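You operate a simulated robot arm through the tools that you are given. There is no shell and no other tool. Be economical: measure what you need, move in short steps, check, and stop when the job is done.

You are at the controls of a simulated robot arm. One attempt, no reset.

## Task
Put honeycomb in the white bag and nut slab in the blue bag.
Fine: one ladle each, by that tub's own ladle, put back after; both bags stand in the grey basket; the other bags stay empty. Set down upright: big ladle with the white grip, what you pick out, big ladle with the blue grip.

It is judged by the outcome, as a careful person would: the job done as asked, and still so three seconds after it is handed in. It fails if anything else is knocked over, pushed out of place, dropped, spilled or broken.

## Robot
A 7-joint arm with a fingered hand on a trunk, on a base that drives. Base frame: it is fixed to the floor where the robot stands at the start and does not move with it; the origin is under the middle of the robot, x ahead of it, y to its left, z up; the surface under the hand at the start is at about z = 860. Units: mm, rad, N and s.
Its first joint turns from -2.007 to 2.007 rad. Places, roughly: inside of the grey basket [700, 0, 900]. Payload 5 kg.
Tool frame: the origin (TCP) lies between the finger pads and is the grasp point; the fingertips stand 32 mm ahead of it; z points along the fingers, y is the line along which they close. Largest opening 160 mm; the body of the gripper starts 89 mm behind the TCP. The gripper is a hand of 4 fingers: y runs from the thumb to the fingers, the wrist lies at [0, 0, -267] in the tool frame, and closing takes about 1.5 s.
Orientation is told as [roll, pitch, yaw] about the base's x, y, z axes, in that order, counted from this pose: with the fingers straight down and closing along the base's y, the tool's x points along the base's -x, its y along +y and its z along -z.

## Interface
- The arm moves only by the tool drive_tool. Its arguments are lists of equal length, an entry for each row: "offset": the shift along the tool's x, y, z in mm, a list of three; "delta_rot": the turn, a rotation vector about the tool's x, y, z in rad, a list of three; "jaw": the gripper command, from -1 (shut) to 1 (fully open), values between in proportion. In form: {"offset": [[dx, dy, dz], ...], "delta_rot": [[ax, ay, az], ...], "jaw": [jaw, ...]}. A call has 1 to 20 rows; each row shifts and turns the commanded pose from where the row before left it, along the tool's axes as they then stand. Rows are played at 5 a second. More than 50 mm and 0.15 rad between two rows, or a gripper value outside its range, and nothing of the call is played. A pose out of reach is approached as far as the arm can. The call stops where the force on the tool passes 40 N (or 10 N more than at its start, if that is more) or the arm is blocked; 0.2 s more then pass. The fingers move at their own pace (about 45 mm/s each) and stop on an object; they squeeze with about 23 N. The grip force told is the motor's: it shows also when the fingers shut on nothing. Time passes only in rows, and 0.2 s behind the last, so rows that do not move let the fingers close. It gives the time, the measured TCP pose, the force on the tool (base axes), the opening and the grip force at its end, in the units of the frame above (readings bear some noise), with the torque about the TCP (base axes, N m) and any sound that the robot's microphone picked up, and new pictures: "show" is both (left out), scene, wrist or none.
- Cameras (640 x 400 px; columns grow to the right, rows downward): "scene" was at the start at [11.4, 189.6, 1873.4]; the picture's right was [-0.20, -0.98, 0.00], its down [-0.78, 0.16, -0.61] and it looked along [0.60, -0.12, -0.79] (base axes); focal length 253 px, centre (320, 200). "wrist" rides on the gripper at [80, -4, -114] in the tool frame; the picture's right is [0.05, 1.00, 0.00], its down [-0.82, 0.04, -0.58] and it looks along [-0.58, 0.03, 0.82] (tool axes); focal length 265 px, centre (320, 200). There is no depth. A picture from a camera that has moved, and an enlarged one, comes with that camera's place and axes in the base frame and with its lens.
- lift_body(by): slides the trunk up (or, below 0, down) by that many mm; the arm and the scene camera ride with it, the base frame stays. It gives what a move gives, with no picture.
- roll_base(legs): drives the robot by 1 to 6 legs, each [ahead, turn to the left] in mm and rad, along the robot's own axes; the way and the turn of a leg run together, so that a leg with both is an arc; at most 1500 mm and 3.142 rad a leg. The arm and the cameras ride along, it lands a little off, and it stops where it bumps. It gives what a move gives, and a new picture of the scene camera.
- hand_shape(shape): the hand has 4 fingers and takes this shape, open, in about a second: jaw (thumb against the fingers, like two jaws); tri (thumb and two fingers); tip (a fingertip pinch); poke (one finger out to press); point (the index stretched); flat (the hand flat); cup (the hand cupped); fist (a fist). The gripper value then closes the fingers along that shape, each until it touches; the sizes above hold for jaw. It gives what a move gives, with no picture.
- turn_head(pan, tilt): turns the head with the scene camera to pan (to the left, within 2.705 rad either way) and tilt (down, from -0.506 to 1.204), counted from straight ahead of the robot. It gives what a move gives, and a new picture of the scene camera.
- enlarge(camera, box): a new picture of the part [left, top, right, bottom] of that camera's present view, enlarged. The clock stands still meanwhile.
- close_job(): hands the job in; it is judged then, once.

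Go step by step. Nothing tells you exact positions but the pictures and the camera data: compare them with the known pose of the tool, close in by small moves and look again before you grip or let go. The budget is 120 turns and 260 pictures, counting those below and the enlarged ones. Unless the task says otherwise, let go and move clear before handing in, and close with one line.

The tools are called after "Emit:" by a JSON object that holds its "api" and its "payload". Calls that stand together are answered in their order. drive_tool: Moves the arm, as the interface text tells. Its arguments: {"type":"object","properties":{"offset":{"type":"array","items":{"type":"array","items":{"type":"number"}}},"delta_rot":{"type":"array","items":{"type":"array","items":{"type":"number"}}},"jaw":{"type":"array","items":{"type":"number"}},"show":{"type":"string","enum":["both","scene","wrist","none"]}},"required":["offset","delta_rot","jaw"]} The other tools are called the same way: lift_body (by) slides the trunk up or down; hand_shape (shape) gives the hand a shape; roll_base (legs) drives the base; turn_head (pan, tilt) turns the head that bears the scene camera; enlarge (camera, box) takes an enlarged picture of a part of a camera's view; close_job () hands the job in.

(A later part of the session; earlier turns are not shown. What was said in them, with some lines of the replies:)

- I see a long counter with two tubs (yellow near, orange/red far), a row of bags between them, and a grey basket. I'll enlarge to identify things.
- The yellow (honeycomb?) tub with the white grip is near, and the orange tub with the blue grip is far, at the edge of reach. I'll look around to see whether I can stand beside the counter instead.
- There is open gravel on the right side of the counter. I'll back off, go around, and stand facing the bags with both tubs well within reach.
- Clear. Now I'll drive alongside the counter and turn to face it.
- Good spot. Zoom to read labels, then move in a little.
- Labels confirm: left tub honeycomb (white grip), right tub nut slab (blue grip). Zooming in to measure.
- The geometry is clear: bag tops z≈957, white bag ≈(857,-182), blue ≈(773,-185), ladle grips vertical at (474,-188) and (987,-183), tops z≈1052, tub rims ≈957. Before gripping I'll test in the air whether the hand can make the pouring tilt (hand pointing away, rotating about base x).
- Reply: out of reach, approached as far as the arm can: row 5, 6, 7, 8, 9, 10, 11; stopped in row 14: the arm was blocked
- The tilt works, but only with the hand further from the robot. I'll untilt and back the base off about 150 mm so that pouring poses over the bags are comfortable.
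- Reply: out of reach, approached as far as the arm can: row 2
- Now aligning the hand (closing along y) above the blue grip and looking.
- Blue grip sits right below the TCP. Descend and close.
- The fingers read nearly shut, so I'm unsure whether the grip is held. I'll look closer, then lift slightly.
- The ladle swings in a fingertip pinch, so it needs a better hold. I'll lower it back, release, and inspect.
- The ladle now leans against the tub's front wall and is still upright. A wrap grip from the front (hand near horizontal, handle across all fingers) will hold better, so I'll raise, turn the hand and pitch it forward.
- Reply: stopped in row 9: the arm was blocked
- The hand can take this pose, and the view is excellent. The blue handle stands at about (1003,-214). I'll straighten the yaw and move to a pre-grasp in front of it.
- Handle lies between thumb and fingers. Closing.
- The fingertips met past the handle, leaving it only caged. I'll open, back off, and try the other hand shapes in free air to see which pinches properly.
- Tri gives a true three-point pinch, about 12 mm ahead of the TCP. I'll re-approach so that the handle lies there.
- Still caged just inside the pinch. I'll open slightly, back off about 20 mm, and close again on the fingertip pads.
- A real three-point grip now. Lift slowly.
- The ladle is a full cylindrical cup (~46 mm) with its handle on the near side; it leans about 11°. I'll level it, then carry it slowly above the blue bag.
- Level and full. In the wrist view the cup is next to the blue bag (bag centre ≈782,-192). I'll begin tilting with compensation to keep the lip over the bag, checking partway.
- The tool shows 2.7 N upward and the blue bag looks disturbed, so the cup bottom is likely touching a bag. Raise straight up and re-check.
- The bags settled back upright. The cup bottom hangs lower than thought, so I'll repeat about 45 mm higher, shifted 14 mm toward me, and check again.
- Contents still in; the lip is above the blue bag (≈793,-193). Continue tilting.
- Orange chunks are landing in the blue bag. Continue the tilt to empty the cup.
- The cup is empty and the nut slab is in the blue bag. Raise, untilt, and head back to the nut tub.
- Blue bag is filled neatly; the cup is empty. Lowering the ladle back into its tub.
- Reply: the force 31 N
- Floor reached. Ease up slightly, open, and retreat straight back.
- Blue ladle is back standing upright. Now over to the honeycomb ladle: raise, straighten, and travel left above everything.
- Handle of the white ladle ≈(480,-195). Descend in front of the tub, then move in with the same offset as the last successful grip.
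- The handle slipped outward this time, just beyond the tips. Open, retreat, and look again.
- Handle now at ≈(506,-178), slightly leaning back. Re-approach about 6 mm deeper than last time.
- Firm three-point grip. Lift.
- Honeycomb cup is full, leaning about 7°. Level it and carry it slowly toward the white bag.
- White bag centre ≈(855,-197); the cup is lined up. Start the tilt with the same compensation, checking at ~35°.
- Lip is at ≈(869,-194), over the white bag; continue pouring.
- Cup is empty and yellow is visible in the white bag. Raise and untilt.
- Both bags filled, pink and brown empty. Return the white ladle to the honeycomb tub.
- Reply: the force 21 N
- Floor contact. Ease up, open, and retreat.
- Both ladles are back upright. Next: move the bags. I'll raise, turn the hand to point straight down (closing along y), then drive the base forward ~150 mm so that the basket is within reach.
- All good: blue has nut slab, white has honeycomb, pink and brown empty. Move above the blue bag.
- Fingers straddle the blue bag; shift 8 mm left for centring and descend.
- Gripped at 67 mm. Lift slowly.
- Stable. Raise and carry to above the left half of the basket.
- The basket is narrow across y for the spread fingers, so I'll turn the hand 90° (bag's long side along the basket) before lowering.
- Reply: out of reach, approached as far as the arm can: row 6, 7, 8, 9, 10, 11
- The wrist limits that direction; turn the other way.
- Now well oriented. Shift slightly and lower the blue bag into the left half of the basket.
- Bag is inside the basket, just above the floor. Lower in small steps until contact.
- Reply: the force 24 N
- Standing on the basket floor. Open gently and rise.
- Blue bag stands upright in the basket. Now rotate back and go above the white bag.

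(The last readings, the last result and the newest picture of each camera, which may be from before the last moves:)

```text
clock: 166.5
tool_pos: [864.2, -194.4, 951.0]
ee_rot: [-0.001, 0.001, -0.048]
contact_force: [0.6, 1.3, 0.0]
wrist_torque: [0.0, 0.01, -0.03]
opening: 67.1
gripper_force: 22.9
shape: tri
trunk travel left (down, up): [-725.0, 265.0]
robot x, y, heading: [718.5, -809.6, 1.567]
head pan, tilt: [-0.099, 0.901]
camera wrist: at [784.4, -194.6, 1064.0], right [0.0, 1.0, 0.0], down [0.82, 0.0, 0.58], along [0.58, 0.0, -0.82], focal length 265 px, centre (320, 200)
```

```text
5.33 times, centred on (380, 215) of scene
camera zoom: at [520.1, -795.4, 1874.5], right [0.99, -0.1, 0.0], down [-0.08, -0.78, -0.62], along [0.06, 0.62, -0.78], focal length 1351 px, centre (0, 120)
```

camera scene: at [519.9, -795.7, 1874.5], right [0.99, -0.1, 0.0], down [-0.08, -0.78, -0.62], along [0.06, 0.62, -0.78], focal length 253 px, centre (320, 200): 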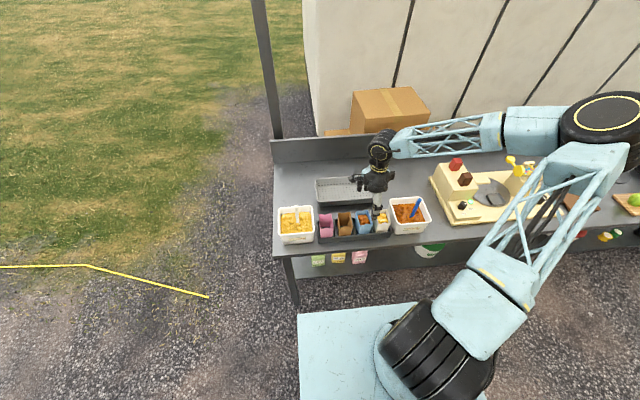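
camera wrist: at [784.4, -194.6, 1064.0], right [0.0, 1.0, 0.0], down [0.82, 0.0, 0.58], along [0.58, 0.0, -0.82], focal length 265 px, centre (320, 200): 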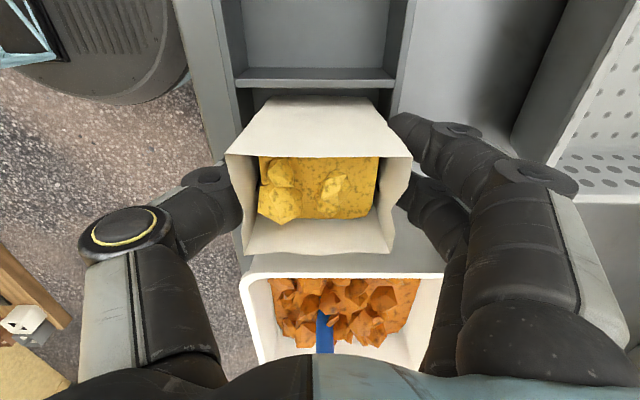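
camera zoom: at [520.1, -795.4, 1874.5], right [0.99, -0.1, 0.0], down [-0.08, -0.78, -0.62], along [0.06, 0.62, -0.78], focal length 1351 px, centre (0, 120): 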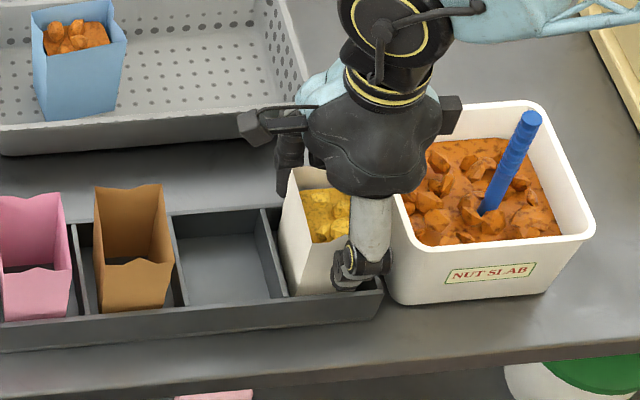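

Gripped. Lift and carry to above the right half of the basket, then turn.

Emit:
{"api": "drive_tool", "payload": {"offset": [[0, 0, -10], [0, 0, -15], [0, 0, -20], [0, 0, -25], [0, 0, -30], [0, 0, -30], [12, 30, 0], [12, 30, 0], [12, 30, 0], [12, 30, 0], [12, 30, 0], [12, 30, 0], [12, 30, 0], [0, 0, 0]], "delta_rot": [[0, 0, 0], [0, 0, 0], [0, 0, 0], [0, 0, 0], [0, 0, 0], [0, 0, 0], [0, 0, 0], [0, 0, 0], [0, 0, 0], [0, 0, 0], [0, 0, 0], [0, 0, 0], [0, 0, 0], [0, 0, 0]], "jaw": [-0.35, -0.35, -0.35, -0.35, -0.35, -0.35, -0.35, -0.35, -0.35, -0.35, -0.35, -0.35, -0.35, -0.35], "show": "wrist"}}

Emit:
{"api": "drive_tool", "payload": {"offset": [[0, 0, 0], [0, 0, 0], [0, 0, 0], [0, 0, 0], [0, 0, 0], [0, 0, 0], [0, 0, 0], [0, 0, 0], [0, 0, 0], [0, 0, 0], [0, 0, 0]], "delta_rot": [[0, 0, 0.147], [0, 0, 0.147], [0, 0, 0.147], [0, 0, 0.147], [0, 0, 0.147], [0, 0, 0.147], [0, 0, 0.147], [0, 0, 0.147], [0, 0, 0.147], [0, 0, 0.147], [0, 0, 0]], "jaw": [-0.35, -0.35, -0.35, -0.35, -0.35, -0.35, -0.35, -0.35, -0.35, -0.35, -0.35], "show": "wrist"}}

Emit:
{"api": "enlarge", "payload": {"camera": "scene", "box": [310, 130, 430, 220]}}

```text
clock: 169.5
tool_pos: [789.8, 19.8, 1080.9]
ee_rot: [0.001, -0.001, -0.049]
contact_force: [-0.4, -0.1, -0.2]
wrist_torque: [0.04, 0.04, -0.01]
opening: 67.1
gripper_force: 23.4
shape: tri
trunk travel left (down, up): [-725.0, 265.0]
robot x, y, heading: [717.9, -810.6, 1.572]
head pan, tilt: [-0.099, 0.901]
camera wrist: at [710.3, 19.4, 1193.8], right [0.0, 1.0, 0.0], down [0.82, 0.0, 0.58], along [0.58, 0.0, -0.82], focal length 265 px, centre (320, 200)
```

wrist: 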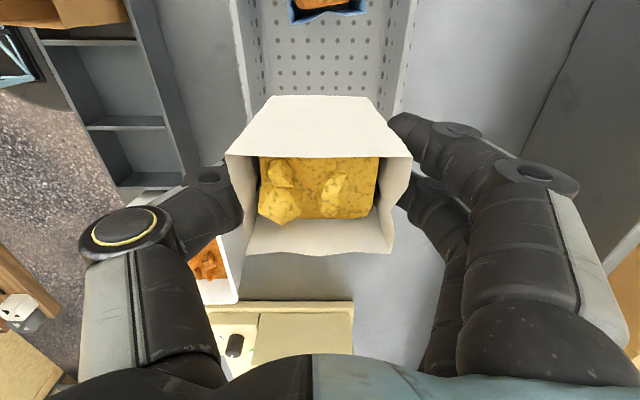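

```text
clock: 171.9
tool_pos: [790.2, 19.6, 1079.8]
ee_rot: [-0.001, -0.001, -1.521]
contact_force: [0.7, 0.1, -0.2]
wrist_torque: [-0.01, 0.0, -0.02]
opening: 66.9
gripper_force: 23.5
shape: tri
trunk travel left (down, up): [-725.0, 265.0]
robot x, y, heading: [716.8, -811.5, 1.569]
head pan, tilt: [-0.099, 0.901]
camera wrist: at [782.3, 99.3, 1193.8], right [0.99, 0.1, 0.0], down [0.08, -0.81, 0.58], along [0.06, -0.57, -0.82], focal length 265 px, centre (320, 200)
```

wrist: 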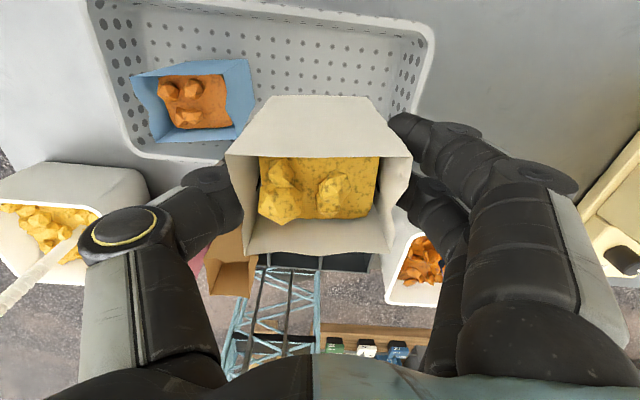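

```text
4.44 times, centred on (370, 175) of scene
camera zoom: at [520.0, -795.4, 1874.5], right [0.99, -0.1, 0.0], down [-0.08, -0.78, -0.62], along [0.06, 0.62, -0.78], focal length 1126 px, centre (98, 311)
```

zoom: 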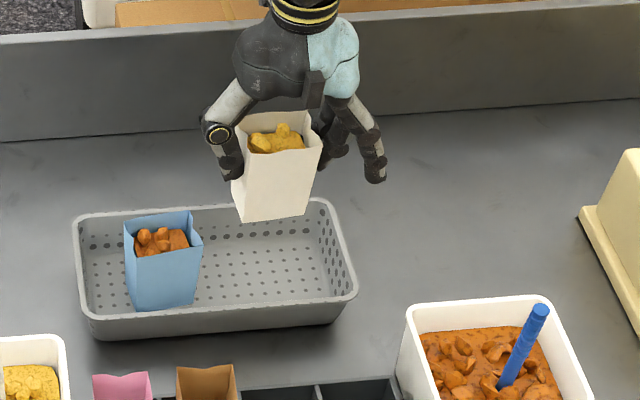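

Shift slightly right for clearance from the blue bag, and lower.

Emit:
{"api": "drive_tool", "payload": {"offset": [[0, 7, 15], [0, 0, 25], [0, 0, 25], [0, 0, 25], [0, 0, 20], [0, 0, 0]], "delta_rot": [[0, 0, 0], [0, 0, 0], [0, 0, 0], [0, 0, 0], [0, 0, 0], [0, 0, 0]], "jaw": [-0.35, -0.35, -0.35, -0.35, -0.35, -0.35], "show": "wrist"}}

Emit:
{"api": "enlarge", "payload": {"camera": "scene", "box": [310, 140, 410, 220]}}

```text
clock: 173.3
tool_pos: [797.1, 19.8, 971.5]
ee_rot: [0.0, 0.0, -1.518]
contact_force: [-0.2, -0.9, 0.1]
wrist_torque: [-0.01, -0.01, 0.03]
opening: 66.8
gripper_force: 23.5
shape: tri
trunk travel left (down, up): [-725.0, 265.0]
robot x, y, heading: [719.2, -813.3, 1.567]
head pan, tilt: [-0.099, 0.901]
camera wrist: at [789.1, 99.8, 1084.2], right [0.99, 0.1, 0.0], down [0.09, -0.81, 0.58], along [0.06, -0.57, -0.82], focal length 265 px, centre (320, 200)
```

wrist: 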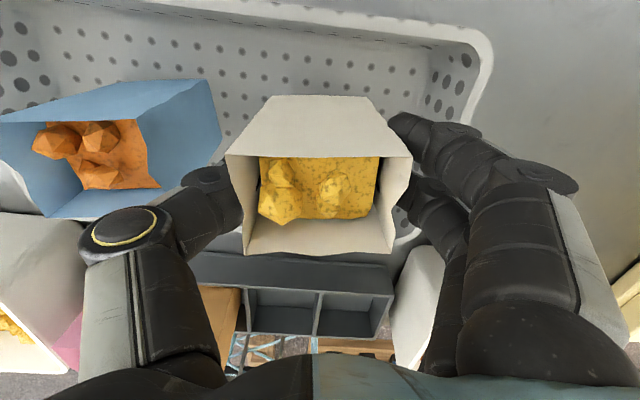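

```text
5.00 times, centred on (360, 180) of scene
camera zoom: at [520.0, -795.5, 1874.5], right [0.99, -0.1, 0.0], down [-0.08, -0.78, -0.62], along [0.06, 0.62, -0.78], focal length 1266 px, centre (120, 300)
```

zoom: 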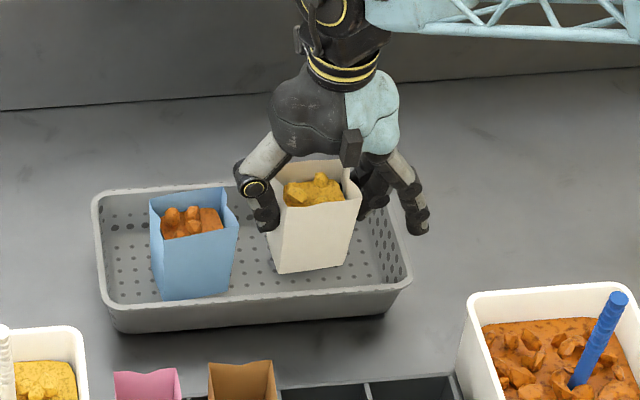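

Emit:
{"api": "drive_tool", "payload": {"offset": [[0, 0, 8], [0, 0, 8], [0, 0, 4], [0, 0, 0]], "delta_rot": [[0, 0, 0], [0, 0, 0], [0, 0, 0], [0, 0, 0]], "jaw": [-0.35, -0.35, -0.35, -0.35], "show": "none"}}

Emit:
{"api": "drive_tool", "payload": {"offset": [[0, 0, 2], [0, 0, 0]], "delta_rot": [[0, 0, 0], [0, 0, 0]], "jaw": [-0.35, -0.35], "show": "wrist"}}

Emit:
{"api": "enlarge", "payload": {"camera": "scene", "box": [310, 140, 410, 220]}}

```text
clock: 174.3
tool_pos: [796.9, 19.2, 951.4]
ee_rot: [-0.001, 0.0, -1.519]
contact_force: [0.5, -0.5, -0.2]
wrist_torque: [-0.01, -0.03, 0.0]
opening: 66.7
gripper_force: 22.9
shape: tri
trunk travel left (down, up): [-725.0, 265.0]
robot x, y, heading: [716.7, -811.3, 1.571]
head pan, tilt: [-0.099, 0.901]
```

```text
clock: 174.9
tool_pos: [797.8, 19.4, 949.0]
ee_rot: [0.001, 0.001, -1.519]
contact_force: [0.8, 0.9, 0.0]
wrist_torque: [0.0, 0.02, -0.01]
opening: 66.8
gripper_force: 22.8
shape: tri
trunk travel left (down, up): [-725.0, 265.0]
robot x, y, heading: [720.0, -813.5, 1.57]
head pan, tilt: [-0.099, 0.901]
camera wrist: at [789.1, 99.9, 1061.7], right [0.99, 0.1, 0.0], down [0.09, -0.81, 0.58], along [0.06, -0.57, -0.82], focal length 265 px, centre (320, 200)
```

wrist: 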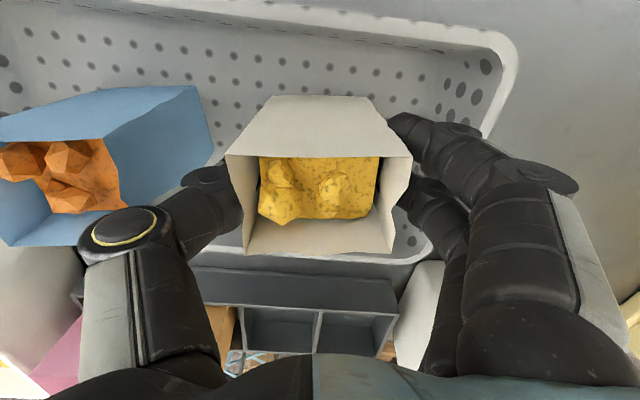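

```text
5.00 times, centred on (360, 180) of scene
camera zoom: at [520.0, -795.4, 1874.5], right [0.99, -0.1, 0.0], down [-0.08, -0.78, -0.62], along [0.06, 0.62, -0.78], focal length 1266 px, centre (120, 300)
```

zoom: 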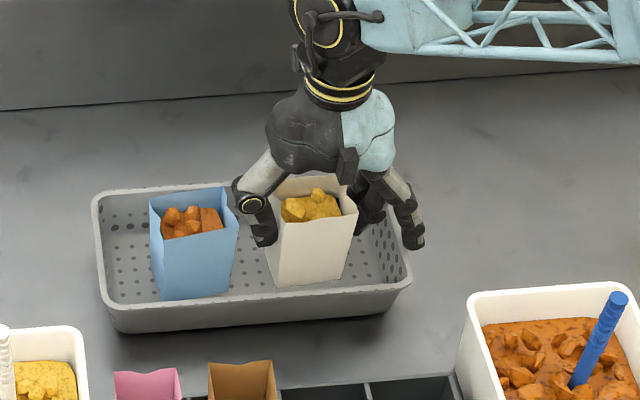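

Emit:
{"api": "drive_tool", "payload": {"offset": [[0, 0, 2], [0, 0, 0]], "delta_rot": [[0, 0, 0], [0, 0, 0]], "jaw": [-0.35, -0.35], "show": "none"}}

Emit:
{"api": "drive_tool", "payload": {"offset": [[0, 0, 1.5], [0, 0, 0]], "delta_rot": [[0, 0, 0], [0, 0, 0]], "jaw": [-0.35, -0.35], "show": "none"}}

```text
clock: 175.5
tool_pos: [796.6, 18.5, 948.1]
ee_rot: [0.001, 0.001, -1.519]
contact_force: [0.3, 0.3, 8.8]
wrist_torque: [0.02, -0.01, 0.01]
opening: 66.9
gripper_force: 23.1
shape: tri
trunk travel left (down, up): [-725.0, 265.0]
robot x, y, heading: [716.0, -814.2, 1.569]
head pan, tilt: [-0.099, 0.901]
```

```text
clock: 176.1
tool_pos: [797.2, 19.2, 946.8]
ee_rot: [0.0, 0.002, -1.518]
contact_force: [-0.5, 1.1, 20.7]
wrist_torque: [0.16, 0.07, -0.02]
opening: 67.2
gripper_force: 23.0
shape: tri
trunk travel left (down, up): [-725.0, 265.0]
robot x, y, heading: [718.4, -815.6, 1.566]
head pan, tilt: [-0.099, 0.901]
```

On the floor. Open only slightly and rise straight up.

Emit:
{"api": "drive_tool", "payload": {"offset": [[0, 0, -2], [0, 0, 0], [0, 0, 0], [0, 0, 0], [0, 0, -8], [0, 0, -15], [0, 0, -25], [0, 0, -35], [0, 0, -40], [0, 0, -40], [0, 0, 0]], "delta_rot": [[0, 0, 0], [0, 0, 0], [0, 0, 0], [0, 0, 0], [0, 0, 0], [0, 0, 0], [0, 0, 0], [0, 0, 0], [0, 0, 0], [0, 0, 0], [0, 0, 0]], "jaw": [-0.3, -0.1, 0.0, 0.0, 0.0, 0.0, 0.0, 0.0, 0.0, 0.0, 0.0]}}

Emit:
{"api": "enlarge", "payload": {"camera": "scene", "box": [270, 150, 450, 260]}}

```text
clock: 178.5
tool_pos: [797.3, 18.2, 1112.1]
ee_rot: [0.002, 0.001, -1.519]
contact_force: [0.0, 1.0, 0.6]
wrist_torque: [-0.01, 0.0, 0.02]
opening: 79.0
gripper_force: 0.1
shape: tri
trunk travel left (down, up): [-725.0, 265.0]
robot x, y, heading: [718.1, -811.8, 1.571]
head pan, tilt: [-0.099, 0.901]
camera scene: at [520.2, -795.1, 1874.5], right [0.99, -0.1, 0.0], down [-0.08, -0.78, -0.62], along [0.06, 0.62, -0.78], focal length 253 px, centre (320, 200)
camera wrist: at [789.8, 98.4, 1225.4], right [0.99, 0.1, 0.0], down [0.09, -0.81, 0.58], along [0.06, -0.57, -0.82], focal length 265 px, centre (320, 200)
```

scene: 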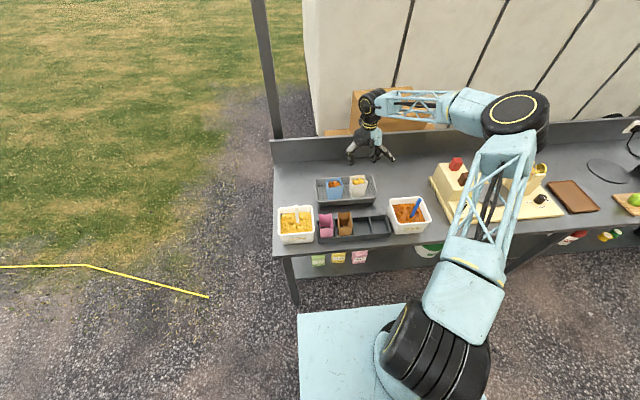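
wrist: 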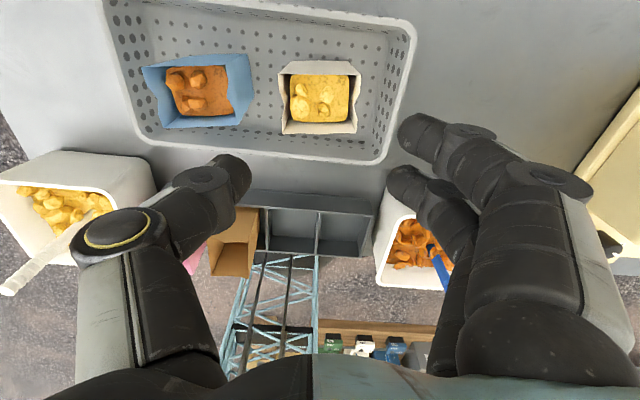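

```text
3.56 times, centred on (360, 205) of scene
camera zoom: at [520.2, -795.1, 1874.5], right [0.99, -0.1, 0.0], down [-0.08, -0.78, -0.62], along [0.06, 0.62, -0.78], focal length 900 px, centre (178, 182)
```

zoom: 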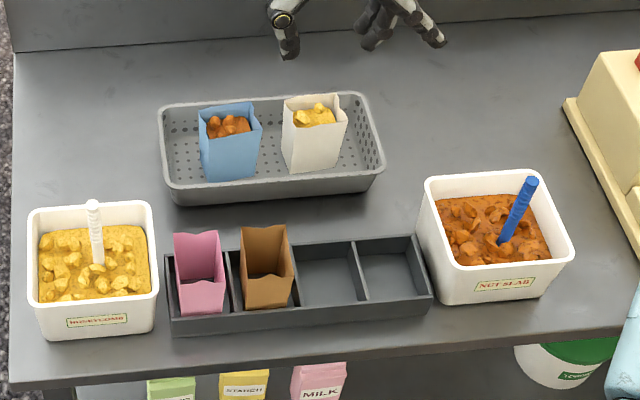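

Both bags stand in the basket, ladles are back upright, and pink and brown look empty. Final close check while moving the hand further clear.

Emit:
{"api": "drive_tool", "payload": {"offset": [[0, 0, -40], [0, 0, -40], [0, 0, -40], [0, 0, 0]], "delta_rot": [[0, 0, 0], [0, 0, 0], [0, 0, 0], [0, 0, 0]], "jaw": [0.3, 0.3, 0.3, 0.3], "show": "wrist"}}

Emit:
{"api": "enlarge", "payload": {"camera": "scene", "box": [310, 170, 400, 245]}}

```text
clock: 179.5
tool_pos: [798.9, 18.7, 1231.9]
ee_rot: [0.0, 0.0, -1.519]
contact_force: [-0.6, 1.1, 0.2]
wrist_torque: [-0.04, 0.03, -0.04]
opening: 103.5
gripper_force: 0.1
shape: tri
trunk travel left (down, up): [-725.0, 265.0]
robot x, y, heading: [716.7, -814.6, 1.57]
head pan, tilt: [-0.099, 0.901]
camera wrist: at [790.5, 99.1, 1344.3], right [0.99, 0.1, 0.0], down [0.09, -0.81, 0.58], along [0.06, -0.57, -0.82], focal length 265 px, centre (320, 200)
```

wrist: 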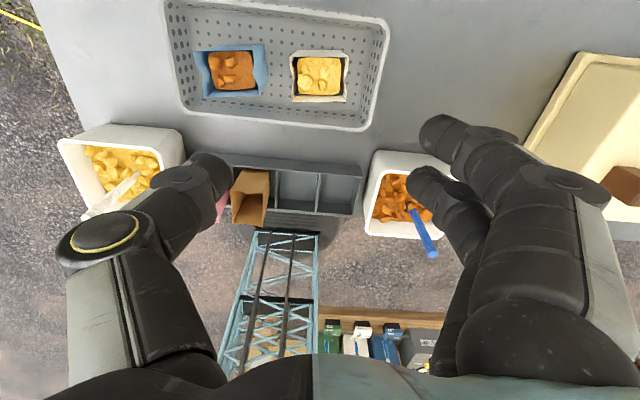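

```text
5.33 times, centred on (355, 208) of scene
camera zoom: at [520.2, -794.9, 1874.5], right [0.99, -0.1, 0.0], down [-0.08, -0.78, -0.62], along [0.06, 0.62, -0.78], focal length 1351 px, centre (133, 160)
```

zoom: 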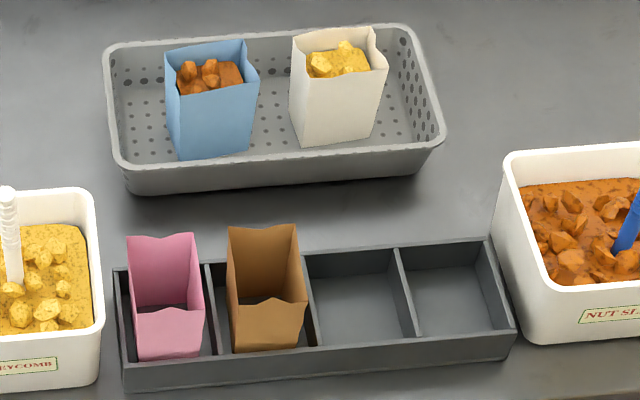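

Everything is in place, nothing is spilled, and the hand is clear. Handing in.

Emit:
{"api": "close_job", "payload": {}}

```text
The job is handed in.
```

The job is handed in. The white bag holds one ladle of honeycomb and the blue bag one ladle of nut slab, both standing upright in the grey basket. Each ladle is back upright in its own tub, and the pink and brown bags are empty.
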